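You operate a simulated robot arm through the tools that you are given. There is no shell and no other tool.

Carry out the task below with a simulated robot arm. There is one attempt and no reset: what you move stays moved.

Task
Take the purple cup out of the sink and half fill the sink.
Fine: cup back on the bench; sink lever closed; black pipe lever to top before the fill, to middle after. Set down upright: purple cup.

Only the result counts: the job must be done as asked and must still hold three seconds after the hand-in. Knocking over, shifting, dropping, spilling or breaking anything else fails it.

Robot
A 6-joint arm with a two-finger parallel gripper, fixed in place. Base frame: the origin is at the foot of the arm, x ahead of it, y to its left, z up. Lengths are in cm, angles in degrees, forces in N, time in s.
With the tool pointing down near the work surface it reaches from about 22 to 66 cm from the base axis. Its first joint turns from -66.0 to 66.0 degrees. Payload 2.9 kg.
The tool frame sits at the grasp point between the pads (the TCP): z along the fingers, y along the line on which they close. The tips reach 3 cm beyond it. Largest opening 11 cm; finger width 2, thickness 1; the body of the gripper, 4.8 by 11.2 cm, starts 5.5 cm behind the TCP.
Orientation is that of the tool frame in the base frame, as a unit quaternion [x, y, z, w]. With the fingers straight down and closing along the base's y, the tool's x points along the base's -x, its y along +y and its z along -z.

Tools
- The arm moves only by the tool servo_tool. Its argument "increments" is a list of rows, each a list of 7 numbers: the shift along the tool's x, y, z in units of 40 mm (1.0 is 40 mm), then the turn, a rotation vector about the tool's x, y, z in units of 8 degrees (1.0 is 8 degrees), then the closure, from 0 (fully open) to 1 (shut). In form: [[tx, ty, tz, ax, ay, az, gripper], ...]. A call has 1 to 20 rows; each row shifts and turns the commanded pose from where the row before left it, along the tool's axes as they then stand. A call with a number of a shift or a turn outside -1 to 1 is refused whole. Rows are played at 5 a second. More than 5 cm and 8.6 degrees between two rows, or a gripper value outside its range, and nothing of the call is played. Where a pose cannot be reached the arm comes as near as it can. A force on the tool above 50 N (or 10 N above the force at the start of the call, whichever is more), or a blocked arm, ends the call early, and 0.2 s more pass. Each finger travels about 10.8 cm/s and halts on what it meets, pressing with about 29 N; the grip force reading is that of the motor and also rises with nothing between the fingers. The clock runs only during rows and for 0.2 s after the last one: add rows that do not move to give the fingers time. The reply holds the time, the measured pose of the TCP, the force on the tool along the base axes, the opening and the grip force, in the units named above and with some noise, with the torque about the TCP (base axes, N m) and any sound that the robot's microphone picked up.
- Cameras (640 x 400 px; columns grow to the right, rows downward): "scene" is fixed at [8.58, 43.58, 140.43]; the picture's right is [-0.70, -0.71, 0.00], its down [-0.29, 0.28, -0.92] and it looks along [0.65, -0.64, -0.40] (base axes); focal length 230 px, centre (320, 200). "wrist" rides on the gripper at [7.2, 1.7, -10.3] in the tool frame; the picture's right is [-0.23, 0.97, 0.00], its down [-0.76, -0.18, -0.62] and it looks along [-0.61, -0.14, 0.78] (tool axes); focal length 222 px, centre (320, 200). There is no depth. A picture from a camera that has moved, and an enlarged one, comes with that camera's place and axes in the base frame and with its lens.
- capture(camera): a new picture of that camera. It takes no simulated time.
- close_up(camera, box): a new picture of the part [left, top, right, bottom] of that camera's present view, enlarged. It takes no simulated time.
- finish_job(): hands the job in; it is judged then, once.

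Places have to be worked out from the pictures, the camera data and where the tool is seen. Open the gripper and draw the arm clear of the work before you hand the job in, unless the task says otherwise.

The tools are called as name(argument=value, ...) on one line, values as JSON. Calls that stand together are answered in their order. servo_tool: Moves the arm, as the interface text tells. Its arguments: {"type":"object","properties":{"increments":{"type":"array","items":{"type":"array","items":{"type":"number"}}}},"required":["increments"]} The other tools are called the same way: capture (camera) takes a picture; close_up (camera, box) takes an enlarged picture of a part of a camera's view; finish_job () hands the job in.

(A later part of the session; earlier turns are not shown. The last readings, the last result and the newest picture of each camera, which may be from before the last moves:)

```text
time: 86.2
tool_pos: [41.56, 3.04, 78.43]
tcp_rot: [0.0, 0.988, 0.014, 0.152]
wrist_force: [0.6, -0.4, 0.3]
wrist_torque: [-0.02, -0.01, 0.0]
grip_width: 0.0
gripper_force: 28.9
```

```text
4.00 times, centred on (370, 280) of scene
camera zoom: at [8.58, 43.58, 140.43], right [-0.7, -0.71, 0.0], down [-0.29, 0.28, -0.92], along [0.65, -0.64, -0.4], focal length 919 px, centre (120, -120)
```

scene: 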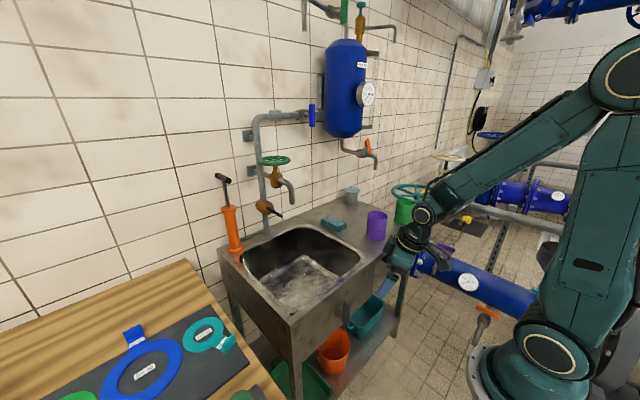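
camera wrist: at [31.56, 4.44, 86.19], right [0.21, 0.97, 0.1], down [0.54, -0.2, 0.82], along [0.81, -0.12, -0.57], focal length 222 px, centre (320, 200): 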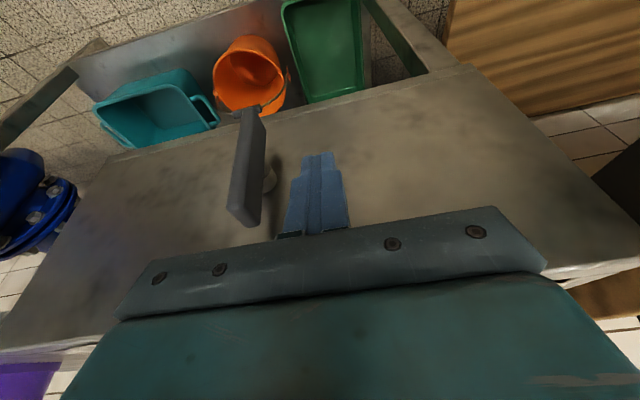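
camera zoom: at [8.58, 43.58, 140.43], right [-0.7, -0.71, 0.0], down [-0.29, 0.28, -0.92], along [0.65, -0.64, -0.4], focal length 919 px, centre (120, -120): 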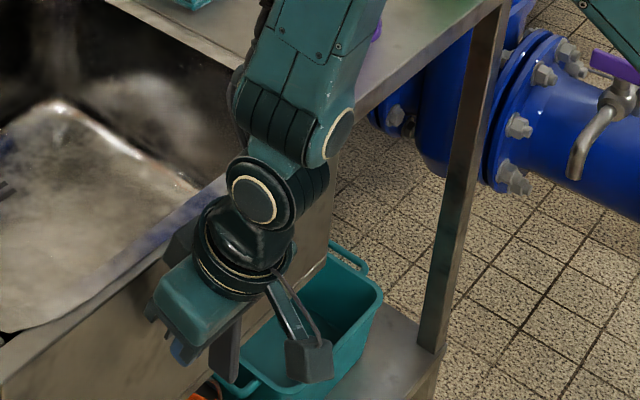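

The finger is beside the paddle with clearance all round. I'll push toward -y in small steps and watch the force.

servo_tool(increments=[[0, -0.22, 0, 0, 0, 0, 1], [0, -0.22, 0, 0, 0, 0, 1], [0, -0.22, 0, 0, 0, 0, 1], [0, -0.15, 0, 0, 0, 0, 1], [0, -0.1, 0, 0, 0, 0, 1], [0, -0.1, 0, 0, 0, 0, 1], [0, -0.1, 0, 0, 0, 0, 1], [0, 0, 0, 0, 0, 0, 1]])

capture(camera="wrist")

```text
time: 88.0
tool_pos: [41.48, -1.59, 78.35]
tcp_rot: [0.001, 0.988, 0.013, 0.151]
wrist_force: [-2.9, 7.1, 9.3]
wrist_torque: [0.14, 0.03, -0.03]
grip_width: 0.0
gripper_force: 29.1
```

```text
taken
camera wrist: at [31.52, -0.03, 86.03], right [0.21, 0.97, 0.09], down [0.54, -0.2, 0.82], along [0.81, -0.12, -0.57], focal length 222 px, centre (320, 200)
```

wrist: 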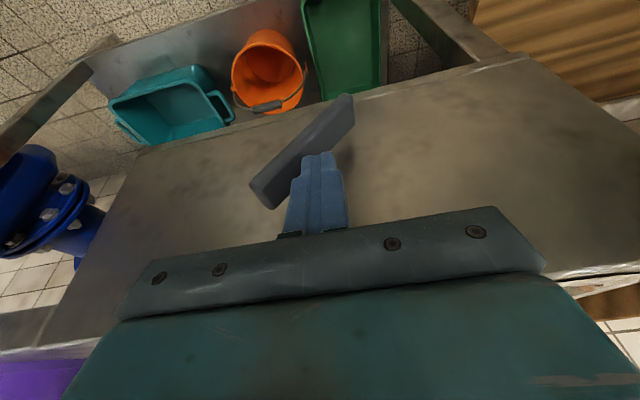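

The paddle is turning (about 40° now) against roughly 10 N. Continuing sideways and then pressing down on its end to bring it level.

servo_tool(increments=[[0, -0.1, 0, 0, 0, 0, 1], [0, -0.1, 0, 0, 0, 0, 1], [0, -0.1, 0, 0, 0, 0, 1], [0, -0.08, 0, 0, 0, 0, 1], [0.03, -0.05, 0.095, 0, 0, 0, 1], [0.03, -0.05, 0.095, 0, 0, 0, 1], [0, 0, 0, 0, 0, 0, 1]])

capture(camera="wrist")

```text
time: 89.5
tool_pos: [41.57, -3.08, 77.79]
tcp_rot: [0.001, 0.988, 0.016, 0.153]
wrist_force: [-2.8, -0.1, 8.8]
wrist_torque: [0.02, 0.09, -0.01]
grip_width: 0.02
gripper_force: 28.8
stopped in row 7: the force on the tool passed its limit at 60 N (the readings are from after the stop); the commanded pose is now the measured one
```

```text
taken
camera wrist: at [31.56, -1.71, 85.47], right [0.21, 0.97, 0.1], down [0.54, -0.2, 0.82], along [0.82, -0.12, -0.57], focal length 222 px, centre (320, 200)
```

wrist: 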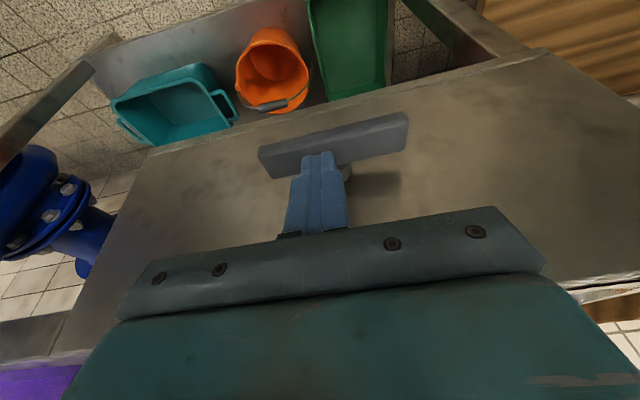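

The paddle now lies parallel to the apron edge and has hit its end stop. I'll back the finger off upward and away, then check.

servo_tool(increments=[[0, 0, -0.3, 0, 0, 0, 1], [0, 0, -0.7, 0, 0, 0, 1], [0.3, 0, -0.8, 0, 0, 0, 1], [0.5, 0, -0.7, 0, 0, 0, 1], [0.5, 0, -0.7, 0, 0, 0, 1], [0, 0, 0, 0, 0, 0, 1]])

capture(camera="wrist")

close_up(camera="scene", box=[220, 200, 400, 320])

```text
time: 90.9
tool_pos: [32.94, -3.48, 88.27]
tcp_rot: [0.001, 0.988, 0.016, 0.152]
wrist_force: [0.3, 0.5, 0.0]
wrist_torque: [-0.03, -0.01, 0.01]
grip_width: 0.0
gripper_force: 29.1
```

```text
taken
camera wrist: at [22.91, -2.05, 96.01], right [0.21, 0.97, 0.1], down [0.54, -0.2, 0.82], along [0.82, -0.12, -0.57], focal length 222 px, centre (320, 200)
```

wrist: 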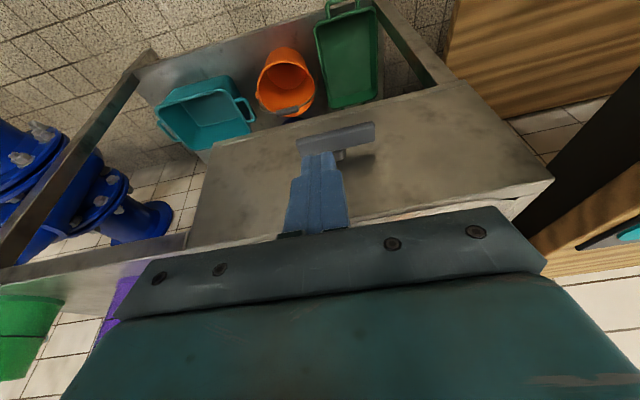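

```text
3.33 times, centred on (310, 260) of scene
camera zoom: at [8.58, 43.58, 140.43], right [-0.7, -0.71, 0.0], down [-0.29, 0.28, -0.92], along [0.65, -0.64, -0.4], focal length 766 px, centre (353, 0)
```

zoom: 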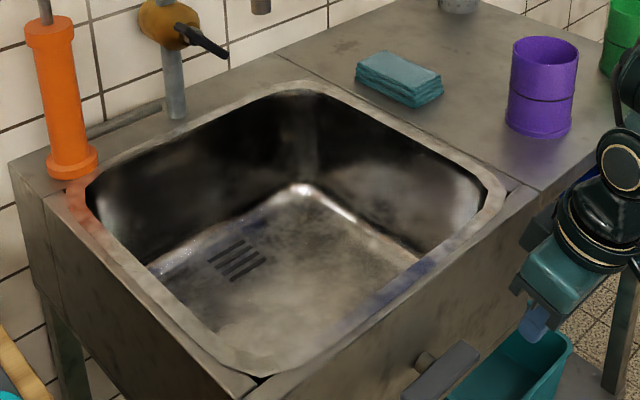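

The sink lever is horizontal against its stop and the cup still stands. Now for the black lever: I'll rise and tilt the tool forward so the camera looks level at the wall fittings.

servo_tool(increments=[[-0.727, 0.17, -0.64, 0, 0, 0, 1], [-0.727, 0.17, -0.64, 0, 0, 0, 1], [-0.727, 0.17, -0.64, 0, 0, 0, 1], [-0.727, 0.17, -0.64, 0, 0, 0, 1], [-0.727, 0.17, -0.64, 0, 0, 0, 1], [-0.727, 0.17, -0.64, 0, 0, 0, 1], [0, 0, 0, 0, -0.9, 0, 1], [0, 0, 0, 0, -0.9, 0, 1], [0, 0, 0, 0, -0.9, 0, 1], [0, 0, 0, 0, -0.9, 0, 1], [0, 0, 0, 0, 0, 0, 1]])

capture(camera="wrist")

capture(camera="scene")

```text
time: 93.3
tool_pos: [44.87, 0.06, 108.32]
tcp_rot: [0.006, 0.919, 0.014, 0.395]
wrist_force: [-0.8, 0.6, 0.7]
wrist_torque: [0.0, 0.0, -0.01]
grip_width: 0.02
gripper_force: 29.2
```

```text
taken
camera wrist: at [32.36, 1.55, 110.36], right [0.15, 0.97, 0.19], down [0.07, -0.21, 0.98], along [0.99, -0.14, -0.1], focal length 222 px, centre (320, 200)
```

wrist: 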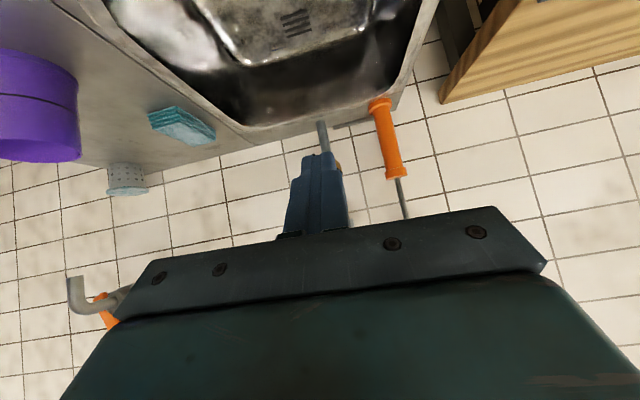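

```text
taken
```

scene: 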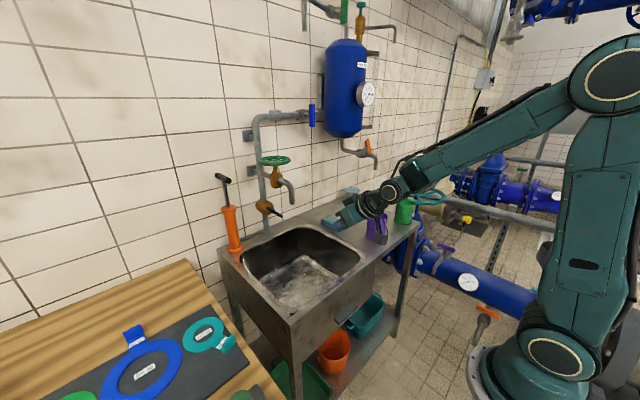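

The closed fingers hide the lever, so I'll open them for a look between.

servo_tool(increments=[[0, 0, 0, 0, 0, 0, 0], [0, 0, 0, 0, 0, 0, 0], [0, 0, 0, 0, 0, 0, 0]])

close_up(camera="wrist", box=[230, 90, 430, 230])

close_up(camera="scene", box=[240, 140, 310, 240])

```text
time: 94.1
tool_pos: [44.81, -0.11, 108.62]
tcp_rot: [0.006, 0.919, 0.014, 0.394]
wrist_force: [0.3, 0.1, 0.3]
wrist_torque: [0.03, 0.0, 0.0]
grip_width: 11.0
gripper_force: 0.1
```

```text
2.86 times, centred on (330, 160) of wrist
camera zoom: at [32.37, 1.55, 110.37], right [0.15, 0.97, 0.19], down [0.07, -0.21, 0.98], along [0.99, -0.13, -0.1], focal length 635 px, centre (291, 314)
```

zoom: 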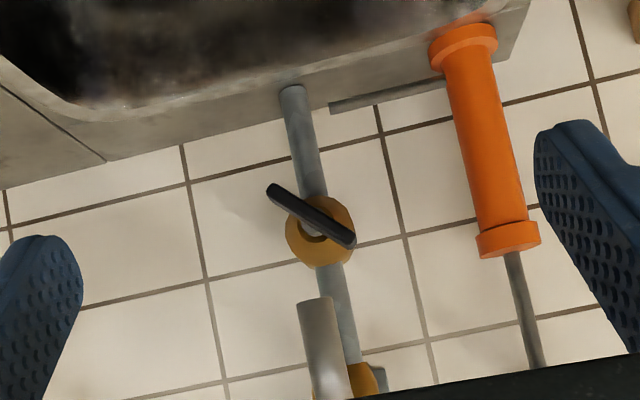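

```text
4.00 times, centred on (275, 190) of scene
camera zoom: at [8.58, 43.58, 140.43], right [-0.7, -0.71, 0.0], down [-0.29, 0.28, -0.92], along [0.65, -0.64, -0.4], focal length 919 px, centre (500, 240)
```

zoom: 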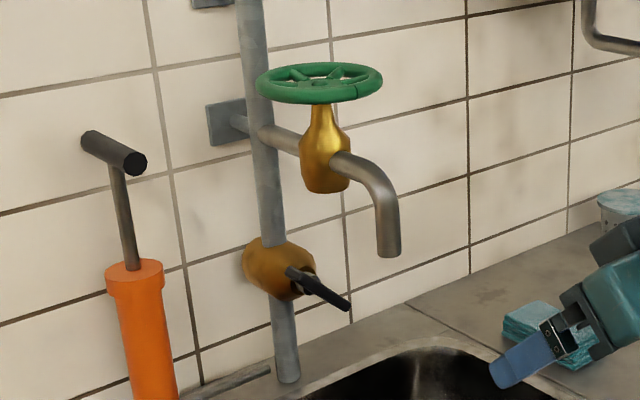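

The black lever's hub is near (82.7, -1.2, 99.3), with its long arm pointing 45° down toward -y; the spout outlet is at about (69, -2, 106). I'll bring the tool horizontal, offset to y≈-10, so only the +y finger works the lever and the body stays clear of the spout.

servo_tool(increments=[[-0.15, -0.36, 0.86, 0, -0.78, 0, 0], [-0.055, -0.36, 0.87, 0, -0.78, 0, 0], [0.04, -0.36, 0.87, 0, -0.78, 0, 0], [0.13, -0.36, 0.86, 0, -0.78, 0, 0], [0.23, -0.36, 0.84, 0, -0.78, 0, 0], [0.32, -0.36, 0.81, 0, -0.78, 0, 0], [0.4, -0.36, 0.77, 0, -0.78, 0, 0], [0, 0, 0, 0, 0, 0, 0]])

capture(camera="wrist")

capture(camera="scene")

```text
time: 95.9
tool_pos: [65.15, -9.71, 94.69]
tcp_rot: [0.009, 0.706, 0.012, 0.708]
wrist_force: [-0.1, 0.5, 0.0]
wrist_torque: [0.0, -0.02, 0.01]
grip_width: 11.03
gripper_force: 0.0
```

```text
taken
camera wrist: at [54.92, -7.78, 87.48], right [0.0, 0.97, 0.26], down [-0.62, -0.2, 0.75], along [0.78, -0.16, 0.6], focal length 222 px, centre (320, 200)
```

wrist: 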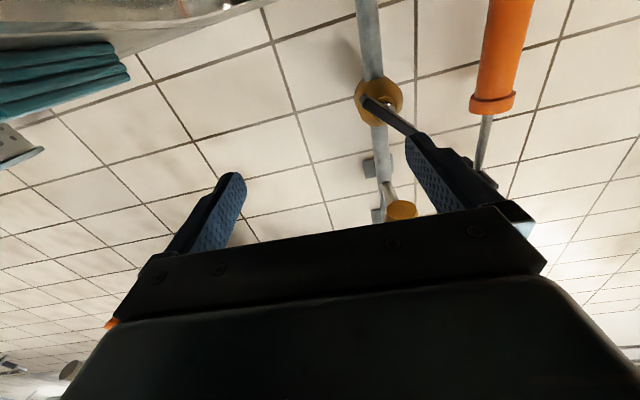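

```text
taken
```

scene: 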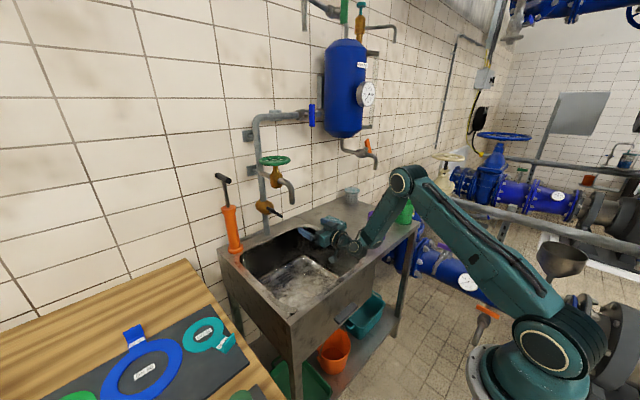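

The tool is now horizontal at the planned spot. Close-up of the lever from here.

close_up(camera="wrist", box=[330, 50, 450, 150])

```text
4.00 times, centred on (390, 100) of wrist
camera zoom: at [54.92, -7.78, 87.48], right [0.0, 0.97, 0.26], down [-0.62, -0.2, 0.75], along [0.78, -0.16, 0.6], focal length 888 px, centre (40, 600)
```

zoom: 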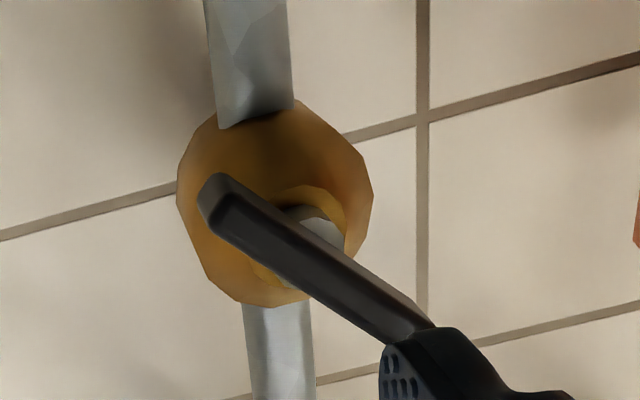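

I need to know whether the lever is centred on its pivot or has a handle end. Zooming hard from both cameras.

close_up(camera="scene", box=[255, 195, 295, 225])

servo_tool(increments=[[0, 0.4, 0, 0, 0, 0, 0], [0, 0.4, 0, 0, 0, 0, 0], [0, 0.4, 0, 0, 0, 0, 0], [0, 0, 0, 0, 0, 0, 0]])

close_up(camera="wrist", box=[260, 20, 420, 150])

```text
13.33 times, centred on (275, 210) of scene
camera zoom: at [8.58, 43.58, 140.43], right [-0.7, -0.71, 0.0], down [-0.29, 0.28, -0.92], along [0.65, -0.64, -0.4], focal length 3065 px, centre (920, 67)
```

zoom: 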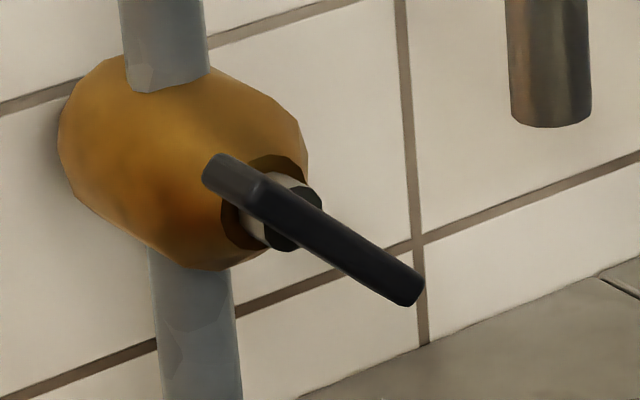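

```text
time: 96.9
tool_pos: [65.11, -4.78, 94.75]
tcp_rot: [0.01, 0.706, 0.013, 0.708]
wrist_force: [0.3, -0.1, -0.2]
wrist_torque: [-0.01, 0.01, 0.01]
grip_width: 10.98
gripper_force: 0.1
```

```text
3.08 times, centred on (340, 85) of wrist
camera zoom: at [54.85, -2.95, 87.57], right [0.0, 0.97, 0.26], down [-0.62, -0.2, 0.75], along [0.78, -0.16, 0.6], focal length 684 px, centre (258, 554)
```

zoom: 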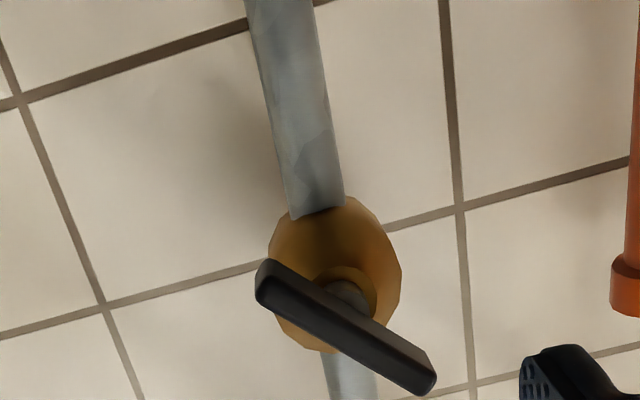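

The lever is a symmetric paddle about 8 cm long centred at (81.2, -2, 98.1), left end up and right end down. I'll move the +y finger beneath its right end, ready to push up and find its travel.

servo_tool(increments=[[0.2, -0.4, 0, 0, 0, 0, 0], [0.2, -0.4, 0, 0, 0, 0, 0], [0.2, -0.4, 0, 0, 0, 0, 0], [0.2, -0.27, 0, 0, 0, 0, 0], [0, 0, 0.7, 0, 0, 0, 0], [0, 0, 0.7, 0, 0, 0, 0], [0, 0, 0.7, 0, 0, 0, 0], [0, 0, 0.7, 0, 0, 0, 0], [0, 0, 0.6, 0, 0, 0, 0], [0, 0, 0, 0, 0, 0, 0]])

capture(camera="wrist")

close_up(camera="scene", box=[240, 160, 360, 260])

```text
time: 99.1
tool_pos: [78.63, -11.07, 91.29]
tcp_rot: [0.01, 0.706, 0.012, 0.708]
wrist_force: [-0.1, 0.2, 0.6]
wrist_torque: [0.0, -0.04, 0.0]
grip_width: 10.97
gripper_force: 0.1
```

```text
taken
camera wrist: at [68.44, -9.04, 84.06], right [0.0, 0.97, 0.26], down [-0.62, -0.2, 0.75], along [0.78, -0.16, 0.6], focal length 222 px, centre (320, 200)
```

wrist: 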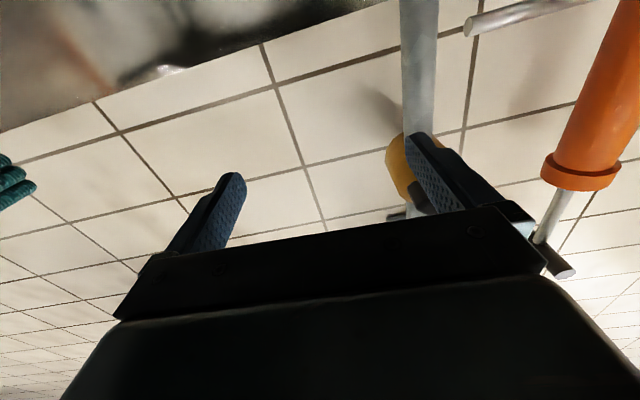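

```text
4.00 times, centred on (300, 210) of scene
camera zoom: at [8.58, 43.58, 140.43], right [-0.7, -0.71, 0.0], down [-0.29, 0.28, -0.92], along [0.65, -0.64, -0.4], focal length 919 px, centre (400, 160)
```

zoom: 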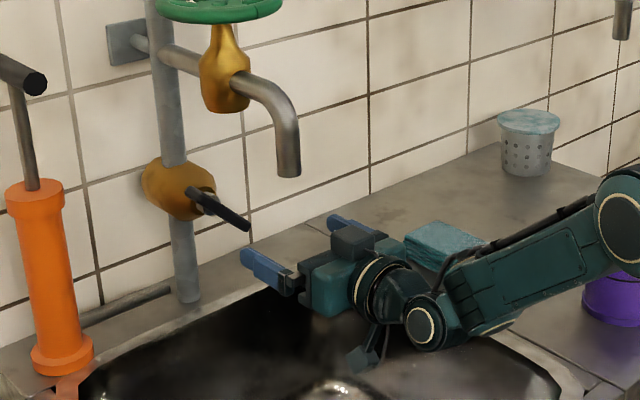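

The finger is beneath and beside the lever end. I'll shift 1 cm toward the pivot, nudge forward, then raise slowly until the paddle should be level.

servo_tool(increments=[[0, 0.25, 0.12, 0, 0, 0, 0], [-0.3, 0, 0, 0, 0, 0, 0], [-0.3, 0, 0, 0, 0, 0, 0], [-0.15, 0, 0, 0, 0, 0, 0], [-0.1, 0, 0, 0, 0, 0, 0], [-0.1, 0, 0, 0, 0, 0, 0], [-0.1, 0, 0, 0, 0, 0, 0], [-0.1, 0, 0, 0, 0, 0, 0], [0, 0, 0, 0, 0, 0, 0]])

capture(camera="wrist")

close_up(camera="scene", box=[250, 185, 310, 235])

```text
time: 101.1
tool_pos: [78.97, -9.67, 95.99]
tcp_rot: [0.01, 0.706, 0.011, 0.708]
wrist_force: [0.3, -1.0, -5.0]
wrist_torque: [-0.27, 0.13, -0.02]
grip_width: 10.9
gripper_force: 0.1
```

```text
taken
camera wrist: at [68.78, -7.76, 88.79], right [0.0, 0.97, 0.26], down [-0.62, -0.2, 0.75], along [0.78, -0.16, 0.6], focal length 222 px, centre (320, 200)
```

wrist: 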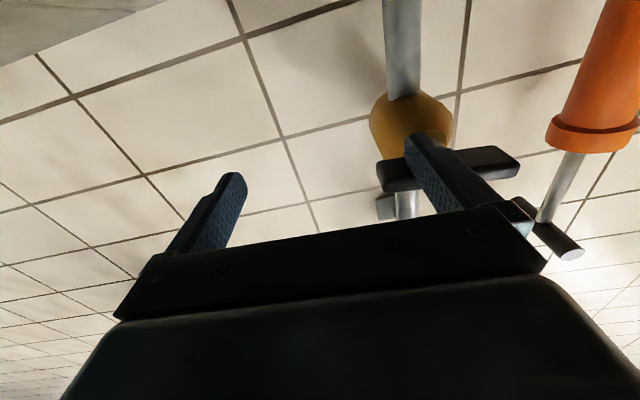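

```text
8.00 times, centred on (280, 210) of scene
camera zoom: at [8.59, 43.58, 140.43], right [-0.7, -0.71, 0.0], down [-0.29, 0.28, -0.92], along [0.65, -0.64, -0.4], focal length 1839 px, centre (640, 120)
```

zoom: 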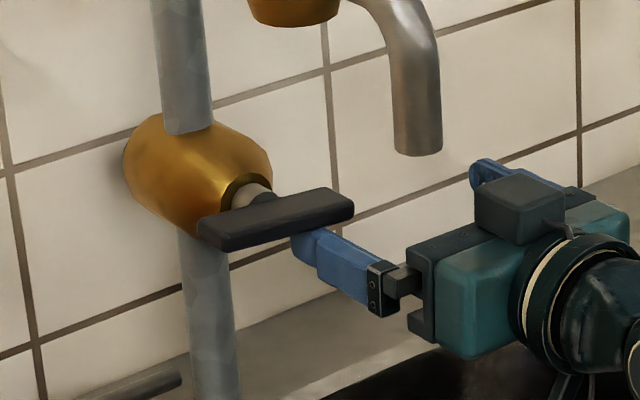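

The paddle is now level and moves easily. I'll keep pushing up to find the far stop.

servo_tool(increments=[[-0.1, 0, 0, 0, 0, 0, 0], [-0.1, 0, 0, 0, 0, 0, 0], [-0.1, 0, 0, 0, 0, 0, 0], [-0.1, 0, 0, 0, 0, 0, 0], [-0.1, 0, 0, 0, 0, 0, 0], [-0.05, 0, 0, 0, 0, 0, 0], [0, 0, 0, 0, 0, 0, 0]])

capture(camera="wrist")

close_up(camera="scene", box=[250, 185, 310, 235])

```text
time: 102.7
tool_pos: [79.0, -9.76, 96.16]
tcp_rot: [0.009, 0.72, 0.012, 0.694]
wrist_force: [13.6, 1.6, -46.6]
wrist_torque: [-2.66, 0.52, -0.67]
grip_width: 10.97
gripper_force: 0.1
```

```text
taken
camera wrist: at [68.48, -7.88, 89.47], right [0.0, 0.97, 0.26], down [-0.59, -0.2, 0.78], along [0.8, -0.16, 0.57], focal length 222 px, centre (320, 200)
```

wrist: 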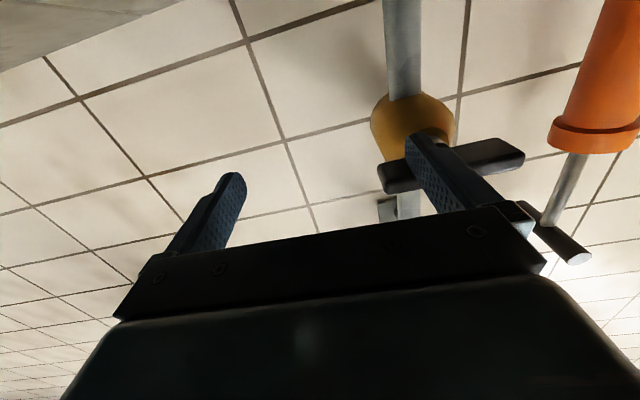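

```text
8.00 times, centred on (280, 210) of scene
camera zoom: at [8.74, 43.58, 140.42], right [-0.7, -0.71, 0.0], down [-0.29, 0.28, -0.92], along [0.65, -0.64, -0.4], focal length 1839 px, centre (640, 120)
```

zoom: 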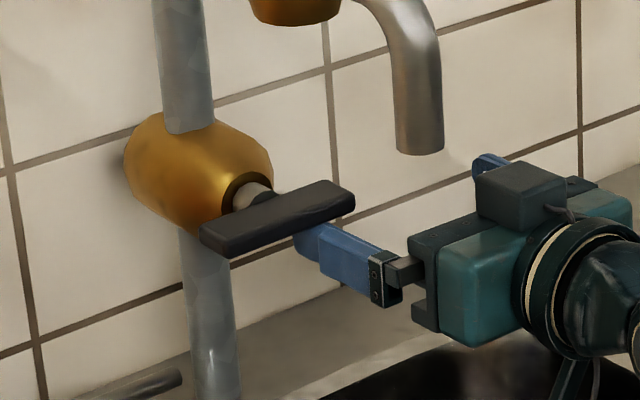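

The level position is a hard stop, so travel runs the other way: level – 45° (where it began) – probably vertical, in line with the pipe. I'll release, move the finger around to above the right end, ready to press it down.

servo_tool(increments=[[0.2, 0, 0, 0, 0, 0, 0], [0.3, 0, 0, 0, 0, 0, 0], [0, -0.4, 0, 0, 0, 0, 0], [0, -0.4, 0, 0, 0, 0, 0], [0, -0.4, 0, 0, 0, 0, 0], [-0.6, 0, 0, 0, 0, 0, 0], [-0.6, 0, 0, 0, 0, 0, 0], [-0.5, 0, 0, 0, 0, 0, 0], [0, 0, 0, 0, 0, 0, 0]])

capture(camera="wrist")

close_up(camera="scene", box=[250, 185, 310, 235])

```text
time: 104.7
tool_pos: [79.01, -14.64, 103.01]
tcp_rot: [0.009, 0.706, 0.012, 0.708]
wrist_force: [0.7, 0.8, -0.4]
wrist_torque: [-0.02, 0.0, 0.0]
grip_width: 11.0
gripper_force: 0.2
```

```text
taken
camera wrist: at [68.72, -12.67, 95.73], right [0.0, 0.97, 0.26], down [-0.62, -0.2, 0.75], along [0.78, -0.16, 0.6], focal length 222 px, centre (320, 200)
```

wrist: 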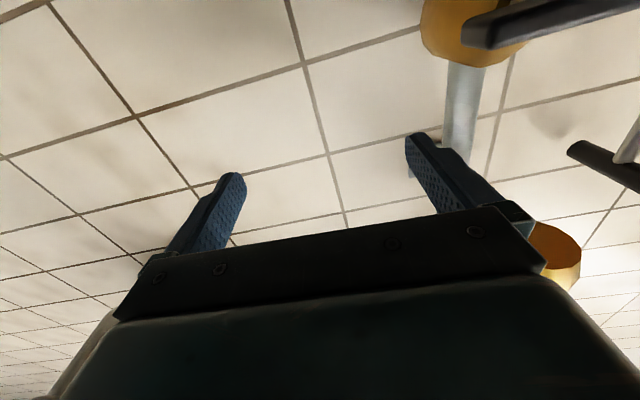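

```text
8.00 times, centred on (280, 210) of scene
camera zoom: at [8.58, 43.58, 140.43], right [-0.7, -0.71, 0.0], down [-0.29, 0.28, -0.92], along [0.65, -0.64, -0.4], focal length 1839 px, centre (640, 120)
```

zoom: 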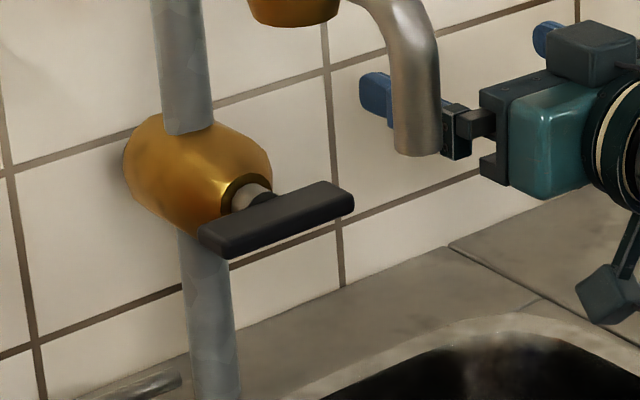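

Lever stays level where I left it. Now over the right end and press down along the arc, to about 45° first.

servo_tool(increments=[[0, 0.37, 0, 0, 0, 0, 0], [0.3, 0.36, 0, 0, 0, 0, 0], [0.32, 0, 0, 0, 0, 0, 0], [0.12, 0, 0, 0, 0, 0, 0], [0.12, 0, 0, 0, 0, 0, 0], [0.12, 0, 0, 0, 0, 0, 0], [0.12, 0, 0, 0, 0, 0, 0], [0.12, 0.06, 0, 0, 0, 0, 0], [0.1, 0.06, 0, 0, 0, 0, 0], [0, 0, 0, 0, 0, 0, 0]])

close_up(camera="scene", box=[250, 185, 310, 235])

capture(camera="wrist")

```text
time: 106.9
tool_pos: [78.93, -11.18, 97.49]
tcp_rot: [0.01, 0.707, 0.012, 0.707]
wrist_force: [2.5, -6.2, 1.0]
wrist_torque: [0.02, -0.05, -0.22]
grip_width: 10.7
gripper_force: 0.0
```

```text
8.00 times, centred on (280, 210) of scene
camera zoom: at [8.58, 43.57, 140.43], right [-0.7, -0.71, 0.0], down [-0.29, 0.28, -0.92], along [0.65, -0.64, -0.4], focal length 1839 px, centre (640, 120)
```

zoom: 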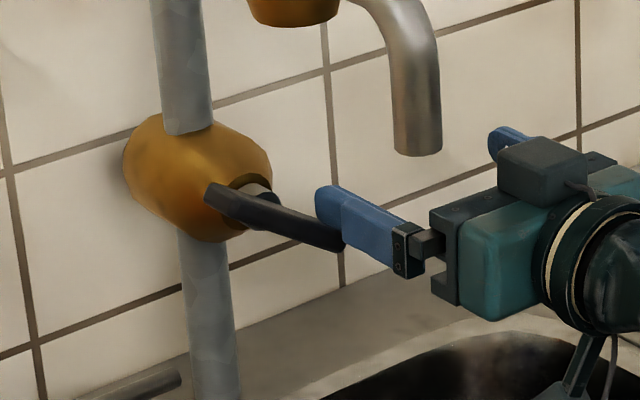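

```text
taken
camera wrist: at [68.72, -9.29, 90.34], right [0.0, 0.97, 0.26], down [-0.62, -0.2, 0.76], along [0.78, -0.16, 0.6], focal length 222 px, centre (320, 200)
```

wrist: 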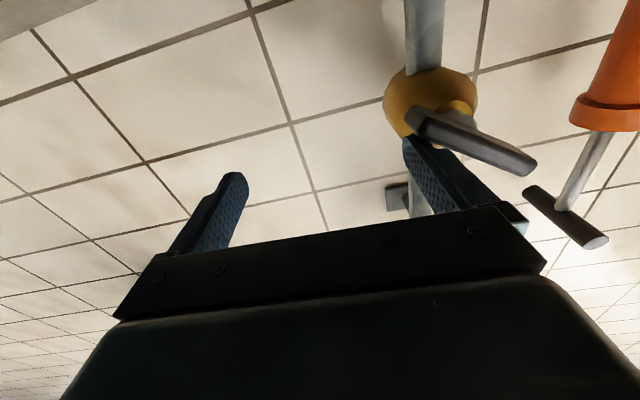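

The lever follows, now about 35–40° down. Continuing along the arc toward vertical.

servo_tool(increments=[[0.1, 0.08, 0, 0, 0, 0, 0], [0.1, 0.08, 0, 0, 0, 0, 0], [0.06, 0.1, 0, 0, 0, 0, 0], [0.05, 0.1, 0, 0, 0, 0, 0], [0.04, 0.1, 0, 0, 0, 0, 0], [0, 0, 0, 0, 0, 0, 0]])

close_up(camera="scene", box=[250, 185, 310, 235])

capture(camera="wrist")

```text
time: 108.3
tool_pos: [79.14, -9.3, 96.05]
tcp_rot: [0.009, 0.707, 0.014, 0.707]
wrist_force: [1.9, -5.8, -3.3]
wrist_torque: [-0.33, 0.11, -0.3]
grip_width: 10.74
gripper_force: 0.0
```

```text
8.00 times, centred on (280, 210) of scene
camera zoom: at [8.6, 43.57, 140.43], right [-0.7, -0.71, 0.0], down [-0.29, 0.28, -0.92], along [0.65, -0.64, -0.4], focal length 1839 px, centre (640, 120)
```

zoom: 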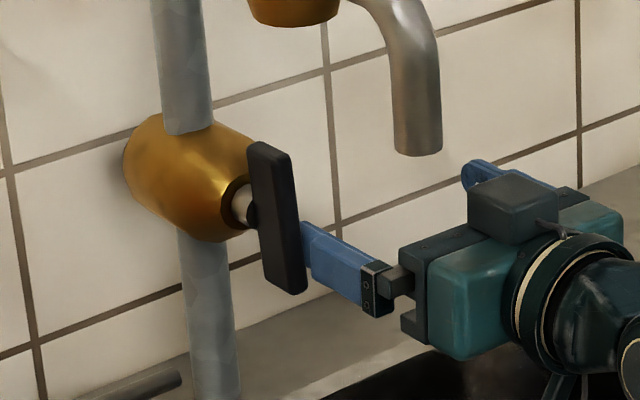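

```text
taken
camera wrist: at [68.81, -7.36, 88.91], right [0.0, 0.97, 0.26], down [-0.62, -0.2, 0.76], along [0.78, -0.16, 0.6], focal length 222 px, centre (320, 200)
```

wrist: 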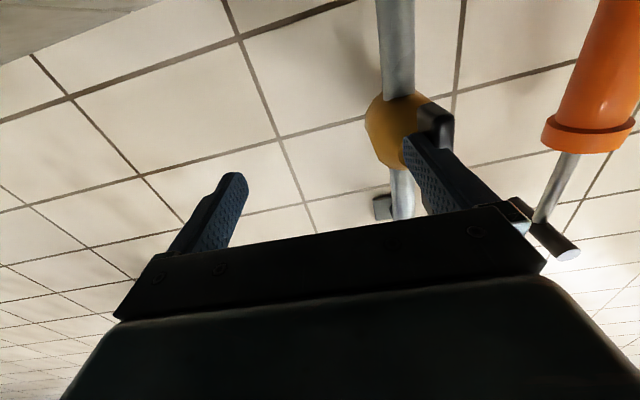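

Nearly in line with the pipe now and still moving easily. I'll push on gently to find the stop.

servo_tool(increments=[[0, 0.06, 0, 0, 0, 0, 0], [0, 0.06, 0, 0, 0, 0, 0], [0, 0.06, 0, 0, 0, 0, 0], [0, 0.06, 0, 0, 0, 0, 0], [0, 0, 0, 0, 0, 0, 0]])

close_up(camera="scene", box=[250, 185, 310, 235])

```text
time: 109.5
tool_pos: [78.98, -8.74, 96.24]
tcp_rot: [0.01, 0.707, 0.009, 0.707]
wrist_force: [3.2, -18.6, -10.1]
wrist_torque: [-0.77, 0.08, -0.4]
grip_width: 10.03
gripper_force: 0.0
```

```text
8.00 times, centred on (280, 210) of scene
camera zoom: at [8.62, 43.53, 140.44], right [-0.7, -0.71, 0.0], down [-0.29, 0.28, -0.92], along [0.65, -0.64, -0.4], focal length 1839 px, centre (640, 120)
```

zoom: 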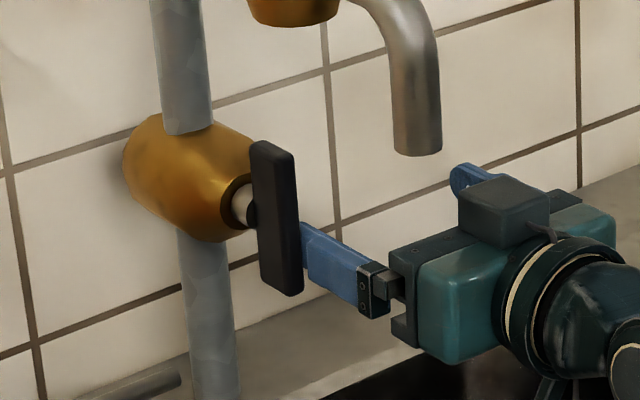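

The lever now stands vertical against its stop, in line with the pipe, so its travel is level – 45° – vertical; vertical is the upright (top, open) end. I'll withdraw the finger sideways and back out.

servo_tool(increments=[[0, -0.15, 0, 0, 0, 0, 0], [0, -0.35, 0, 0, 0, 0, 0], [0, 0, -0.6, 0, 0, 0, 0], [0, 0, -0.9, 0, 0, 0, 0], [0, 0, -0.9, 0, 0, 0, 0], [0, 0, -0.9, 0, 0, 0, 0], [0, 0, -0.9, 0, 0, 0, 0], [0, 0, 0, 0, 0, 0, 0]])

close_up(camera="scene", box=[240, 140, 310, 240])

capture(camera="wrist")

```text
time: 111.3
tool_pos: [62.41, -10.05, 96.03]
tcp_rot: [0.01, 0.706, 0.012, 0.708]
wrist_force: [0.2, 0.4, -1.4]
wrist_torque: [0.01, 0.01, 0.0]
grip_width: 10.99
gripper_force: 0.1
```

```text
4.00 times, centred on (275, 190) of scene
camera zoom: at [8.58, 43.58, 140.43], right [-0.7, -0.71, 0.0], down [-0.29, 0.28, -0.92], along [0.65, -0.64, -0.4], focal length 919 px, centre (500, 240)
```

zoom: 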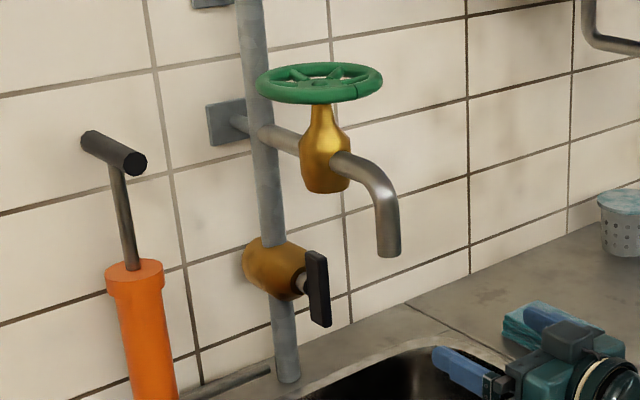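

```text
taken
camera wrist: at [52.18, -8.13, 88.95], right [0.0, 0.97, 0.26], down [-0.62, -0.2, 0.75], along [0.78, -0.16, 0.6], focal length 222 px, centre (320, 200)
```

wrist: 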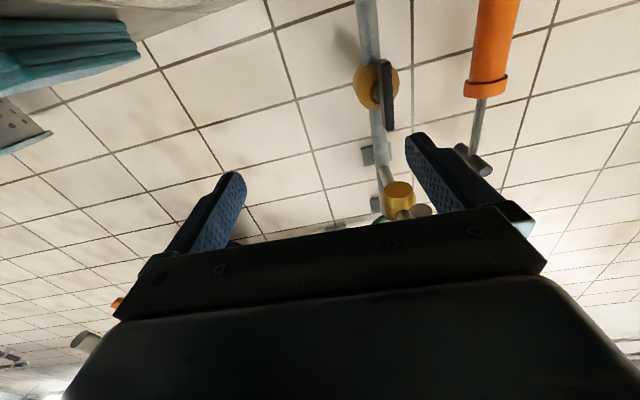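

The lever is vertical. From several views the handwheel's centre is about (78, -1.9, 120) with radius 5.7. I'll back out and rise to wheel height before rolling the gripper.

servo_tool(increments=[[-0.6, 0.1, -0.4, 0, 0, 0, 0], [-0.7, 0.1, -0.4, 0, 0, 0, 0], [-0.7, 0.1, -0.4, 0, 0, 0, 0], [-0.7, 0.1, -0.3, 0, 0, 0, 0], [-0.7, 0.1, -0.2, 0, 0, 0, 0], [-0.7, 0.1, 0, 0, 0, 0, 0], [-0.7, 0.1, 0, 0, 0, 0, 0], [-0.7, 0.1, 0, 0, 0, 0, 0], [-0.5, 0, 0, 0, 0, 0, 0], [0, 0, 0, 0, 0, 0, 0]])

capture(camera="wrist")

capture(camera="scene")

```text
time: 113.5
tool_pos: [55.57, -7.79, 120.11]
tcp_rot: [0.009, 0.707, 0.012, 0.707]
wrist_force: [-0.3, -0.7, 0.0]
wrist_torque: [-0.01, -0.02, 0.01]
grip_width: 11.0
gripper_force: 0.0
```

```text
taken
camera wrist: at [45.36, -5.98, 112.89], right [0.0, 0.97, 0.26], down [-0.62, -0.2, 0.75], along [0.78, -0.16, 0.6], focal length 222 px, centre (320, 200)
```

wrist: 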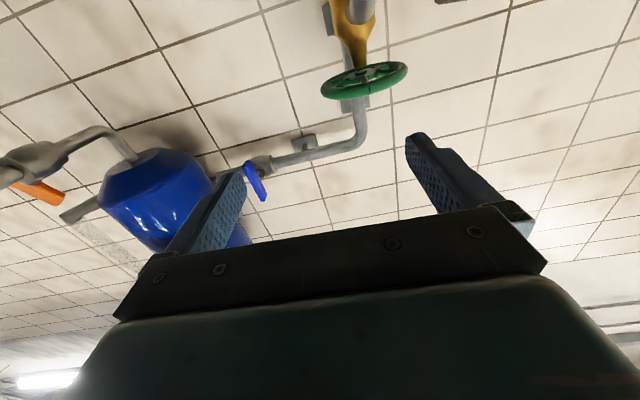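

```text
taken
```

scene: 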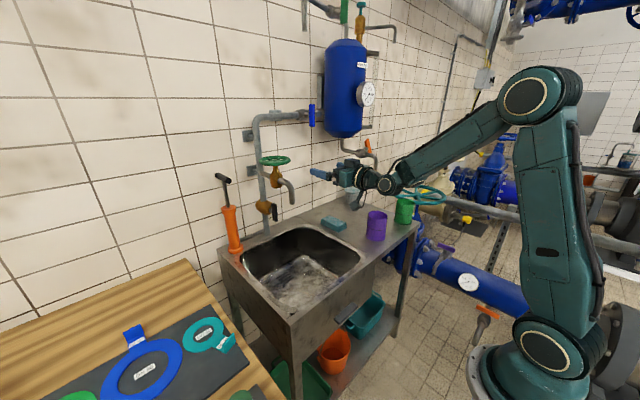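

Wheel centre confirmed at (78.4, -2.0, 120.2). Rolling the gripper 90° so the fingers close vertically, camera toward -y.

servo_tool(increments=[[0, 0, 0, 0, 0, -0.94, 0], [0, 0, 0, 0, 0, -0.94, 0], [0, 0, 0, 0, 0, -0.94, 0], [0, 0, 0, 0, 0, -0.94, 0], [0, 0, 0, 0, 0, -0.94, 0], [0, 0, 0, 0, 0, -0.94, 0], [0, 0, 0, 0, 0, -0.94, 0], [0, 0, 0, 0, 0, -0.94, 0], [0, 0, 0, 0, 0, -0.94, 0], [0, 0, 0, 0, 0, -0.94, 0], [0, 0, 0, 0, 0, -0.94, 0], [0, 0, 0, 0, 0, -0.94, 0], [0, 0, 0, 0, 0, 0, 0]])

capture(camera="wrist")

capture(camera="scene")

```text
time: 116.3
tool_pos: [55.37, -7.88, 120.27]
tcp_rot: [-0.494, 0.505, -0.494, 0.508]
wrist_force: [0.5, 0.3, -0.8]
wrist_torque: [-0.01, -0.01, 0.03]
grip_width: 10.99
gripper_force: 0.0
```

```text
taken
camera wrist: at [45.13, -15.08, 118.43], right [0.0, 0.25, -0.97], down [-0.63, 0.75, 0.2], along [0.78, 0.61, 0.16], focal length 222 px, centre (320, 200)
```

wrist: 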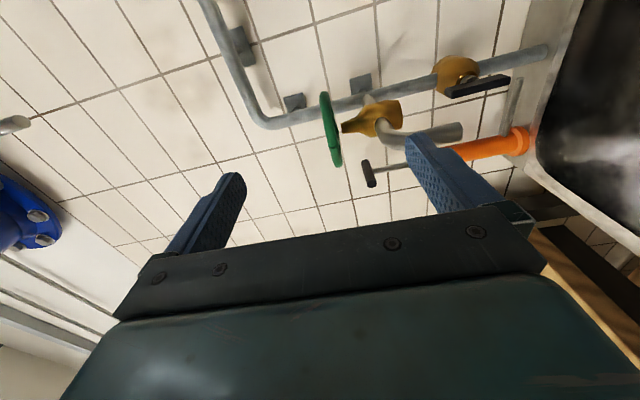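

```text
taken
```

scene: 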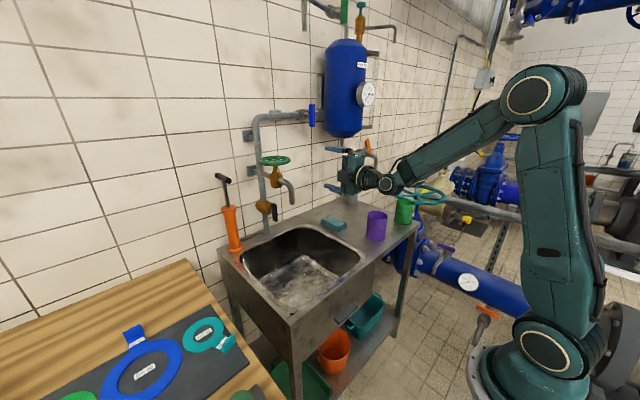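

Fingers now close vertically, level with the wheel plane. I'll set a 4 cm gap, shift to y≈+1 and advance so the rim's front-left part sits between the fingers.

servo_tool(increments=[[-0.55, 0, 0, 0, 0, 0, 0.64], [-0.55, 0, 0, 0, 0, 0, 0.64], [-0.55, 0, 0, 0, 0, 0, 0.64], [-0.55, 0, 0, 0, 0, 0, 0.64], [0, 0, 0.9, 0, 0, 0, 0.64], [0, 0, 0.9, 0, 0, 0, 0.64], [0, 0, 0.9, 0, 0, 0, 0.64], [0, 0, 0, 0, 0, 0, 0.64]])

capture(camera="wrist")

close_up(camera="scene", box=[240, 130, 340, 220])

```text
time: 118.1
tool_pos: [66.04, 1.24, 120.42]
tcp_rot: [-0.494, 0.505, -0.493, 0.508]
wrist_force: [-0.3, 0.2, -0.6]
wrist_torque: [0.0, -0.01, 0.0]
grip_width: 3.98
gripper_force: 0.1
```

```text
taken
camera wrist: at [55.95, -6.05, 118.63], right [0.0, 0.25, -0.97], down [-0.63, 0.75, 0.2], along [0.78, 0.61, 0.16], focal length 222 px, centre (320, 200)
```

wrist: 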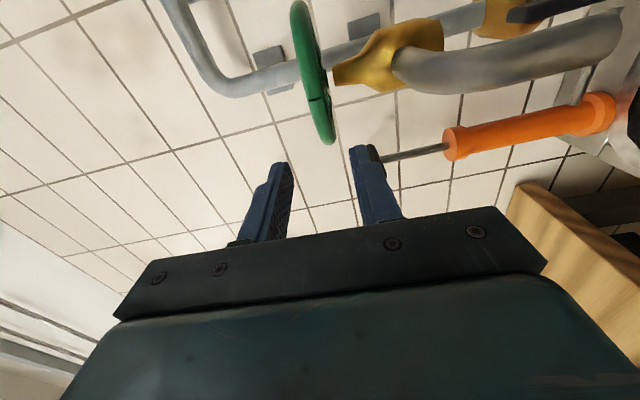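

```text
4.44 times, centred on (290, 175) of scene
camera zoom: at [8.58, 43.58, 140.43], right [-0.7, -0.71, 0.0], down [-0.29, 0.28, -0.92], along [0.65, -0.64, -0.4], focal length 1022 px, centre (453, 311)
```

zoom: 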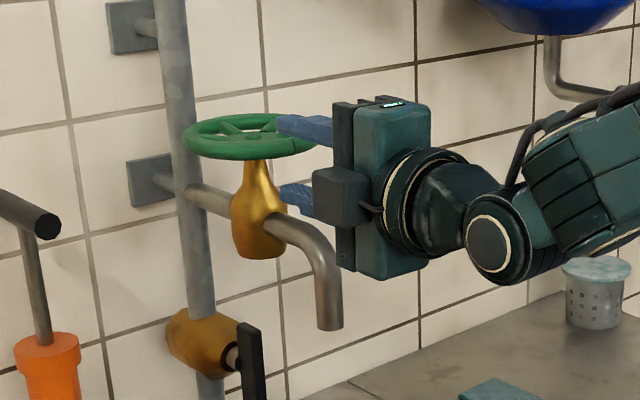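

The wheel's plane lies between the two fingers. Advancing 7 cm to bring the rim between the pads.

servo_tool(increments=[[0, 0, 0.6, 0, 0, 0, 0.64], [0, 0, 0.6, 0, 0, 0, 0.64], [0, 0, 0.6, 0, 0, 0, 0.64], [0, 0, 0, 0, 0, 0, 0.64]])

capture(camera="wrist")

close_up(camera="scene", box=[240, 130, 340, 220])

```text
time: 119.1
tool_pos: [73.24, 1.29, 120.56]
tcp_rot: [-0.494, 0.506, -0.493, 0.507]
wrist_force: [-0.1, 0.0, 0.1]
wrist_torque: [0.02, -0.01, 0.01]
grip_width: 3.97
gripper_force: 0.0
```

```text
taken
camera wrist: at [63.01, -5.95, 118.71], right [0.0, 0.25, -0.97], down [-0.63, 0.75, 0.2], along [0.78, 0.61, 0.16], focal length 222 px, centre (320, 200)
```

wrist: 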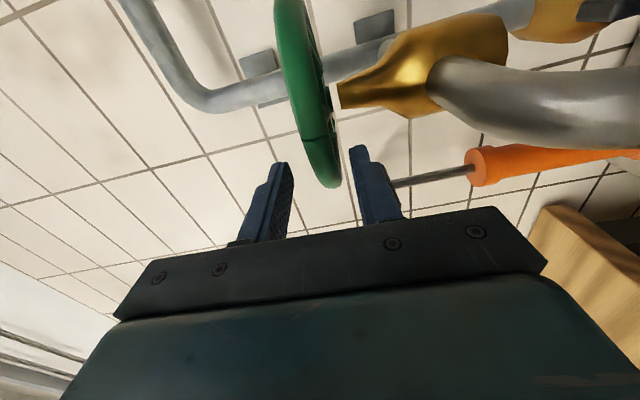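

```text
4.44 times, centred on (290, 175) of scene
camera zoom: at [8.58, 43.58, 140.43], right [-0.7, -0.71, 0.0], down [-0.29, 0.28, -0.92], along [0.65, -0.64, -0.4], focal length 1022 px, centre (453, 311)
```

zoom: 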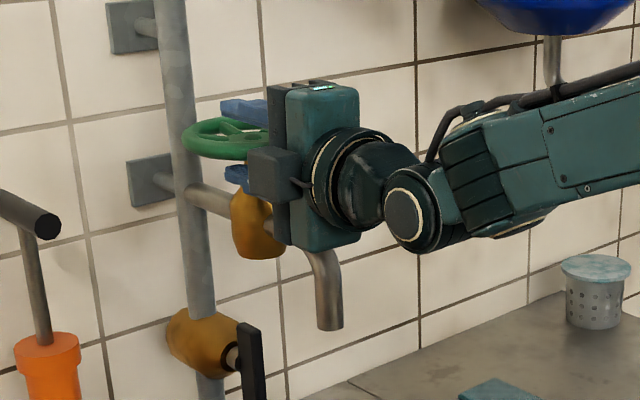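

Fingers are above and below the rim. Closing to clamp it.

servo_tool(increments=[[0, 0, 0, 0, 0, 0, 0.8], [0, 0, 0, 0, 0, 0, 0.9], [0, 0, 0, 0, 0, 0, 1], [0, 0, 0, 0, 0, 0, 1], [0, 0, 0, 0, 0, 0, 1]])

capture(camera="wrist")

```text
time: 120.3
tool_pos: [73.41, 1.3, 120.02]
tcp_rot: [-0.497, 0.509, -0.489, 0.505]
wrist_force: [-1.3, 1.8, -22.5]
wrist_torque: [-1.0, 1.11, 0.06]
grip_width: 1.41
gripper_force: 44.7
```

```text
taken
camera wrist: at [62.99, -5.94, 118.27], right [-0.01, 0.25, -0.97], down [-0.62, 0.75, 0.2], along [0.78, 0.61, 0.15], focal length 222 px, centre (320, 200)
```

wrist: 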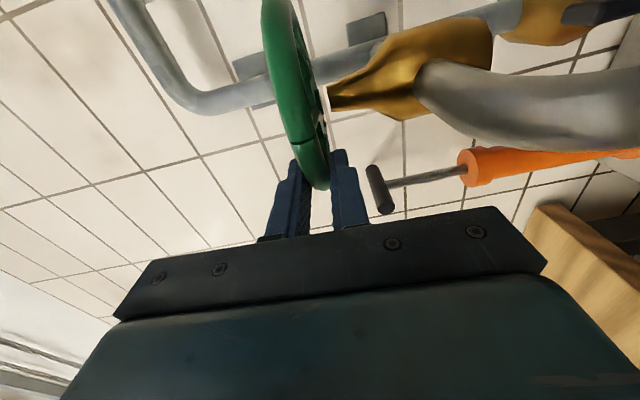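

The rim is clamped (1.41 cm) but sits slightly lower than the tool, giving 22 N of vertical load. I'll lower 5 mm to relieve it.

servo_tool(increments=[[0, 0.07, 0, 0, 0, 0, 1], [0, 0.06, 0, 0, 0, 0, 1], [0, 0, 0, 0, 0, 0, 1]])

```text
time: 121.1
tool_pos: [73.25, 1.29, 120.0]
tcp_rot: [-0.495, 0.506, -0.491, 0.508]
wrist_force: [-4.0, 7.4, -13.3]
wrist_torque: [-0.87, 1.05, 0.21]
grip_width: 1.42
gripper_force: 44.3
```

Still 13 N, so a little lower, then I'll begin turning the wheel counter-clockwise (front of the rim toward -y) along its arc, half a stroke first.

servo_tool(increments=[[0, 0.1, 0, 0, 0, 0, 1], [0.155, 0, -0.085, 0, 0, 0, 1], [0.17, 0, -0.072, 0, 0, 0, 1], [0.18, 0, -0.05, 0, 0, 0, 1], [0.185, 0, -0.028, 0, 0, 0, 1], [0, 0, 0, 0, 0, 0, 1]])

capture(camera="wrist")

close_up(camera="scene", box=[240, 130, 340, 220])

```text
time: 122.5
tool_pos: [72.37, -1.19, 119.99]
tcp_rot: [-0.493, 0.501, -0.492, 0.513]
wrist_force: [-5.2, 21.3, 17.4]
wrist_torque: [-0.96, -0.01, 1.09]
grip_width: 1.4
gripper_force: 45.0
```

```text
taken
camera wrist: at [62.27, -8.6, 117.97], right [0.01, 0.26, -0.97], down [-0.64, 0.75, 0.19], along [0.77, 0.61, 0.17], focal length 222 px, centre (320, 200)
```

wrist: 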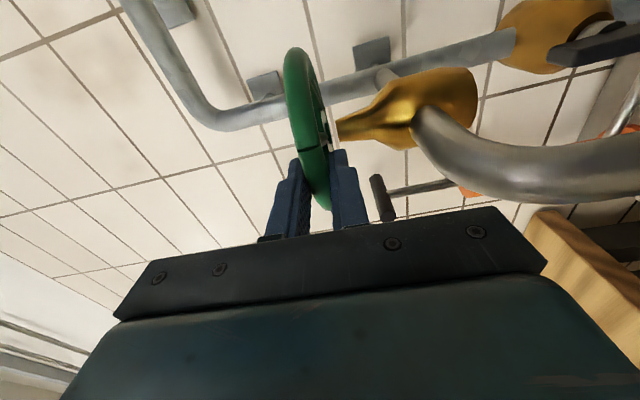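

```text
4.44 times, centred on (290, 175) of scene
camera zoom: at [8.52, 43.66, 140.4], right [-0.7, -0.71, 0.0], down [-0.29, 0.28, -0.92], along [0.65, -0.64, -0.4], focal length 1022 px, centre (453, 311)
```

zoom: 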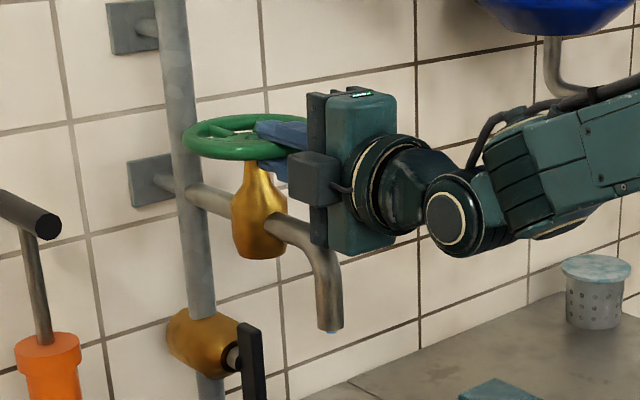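

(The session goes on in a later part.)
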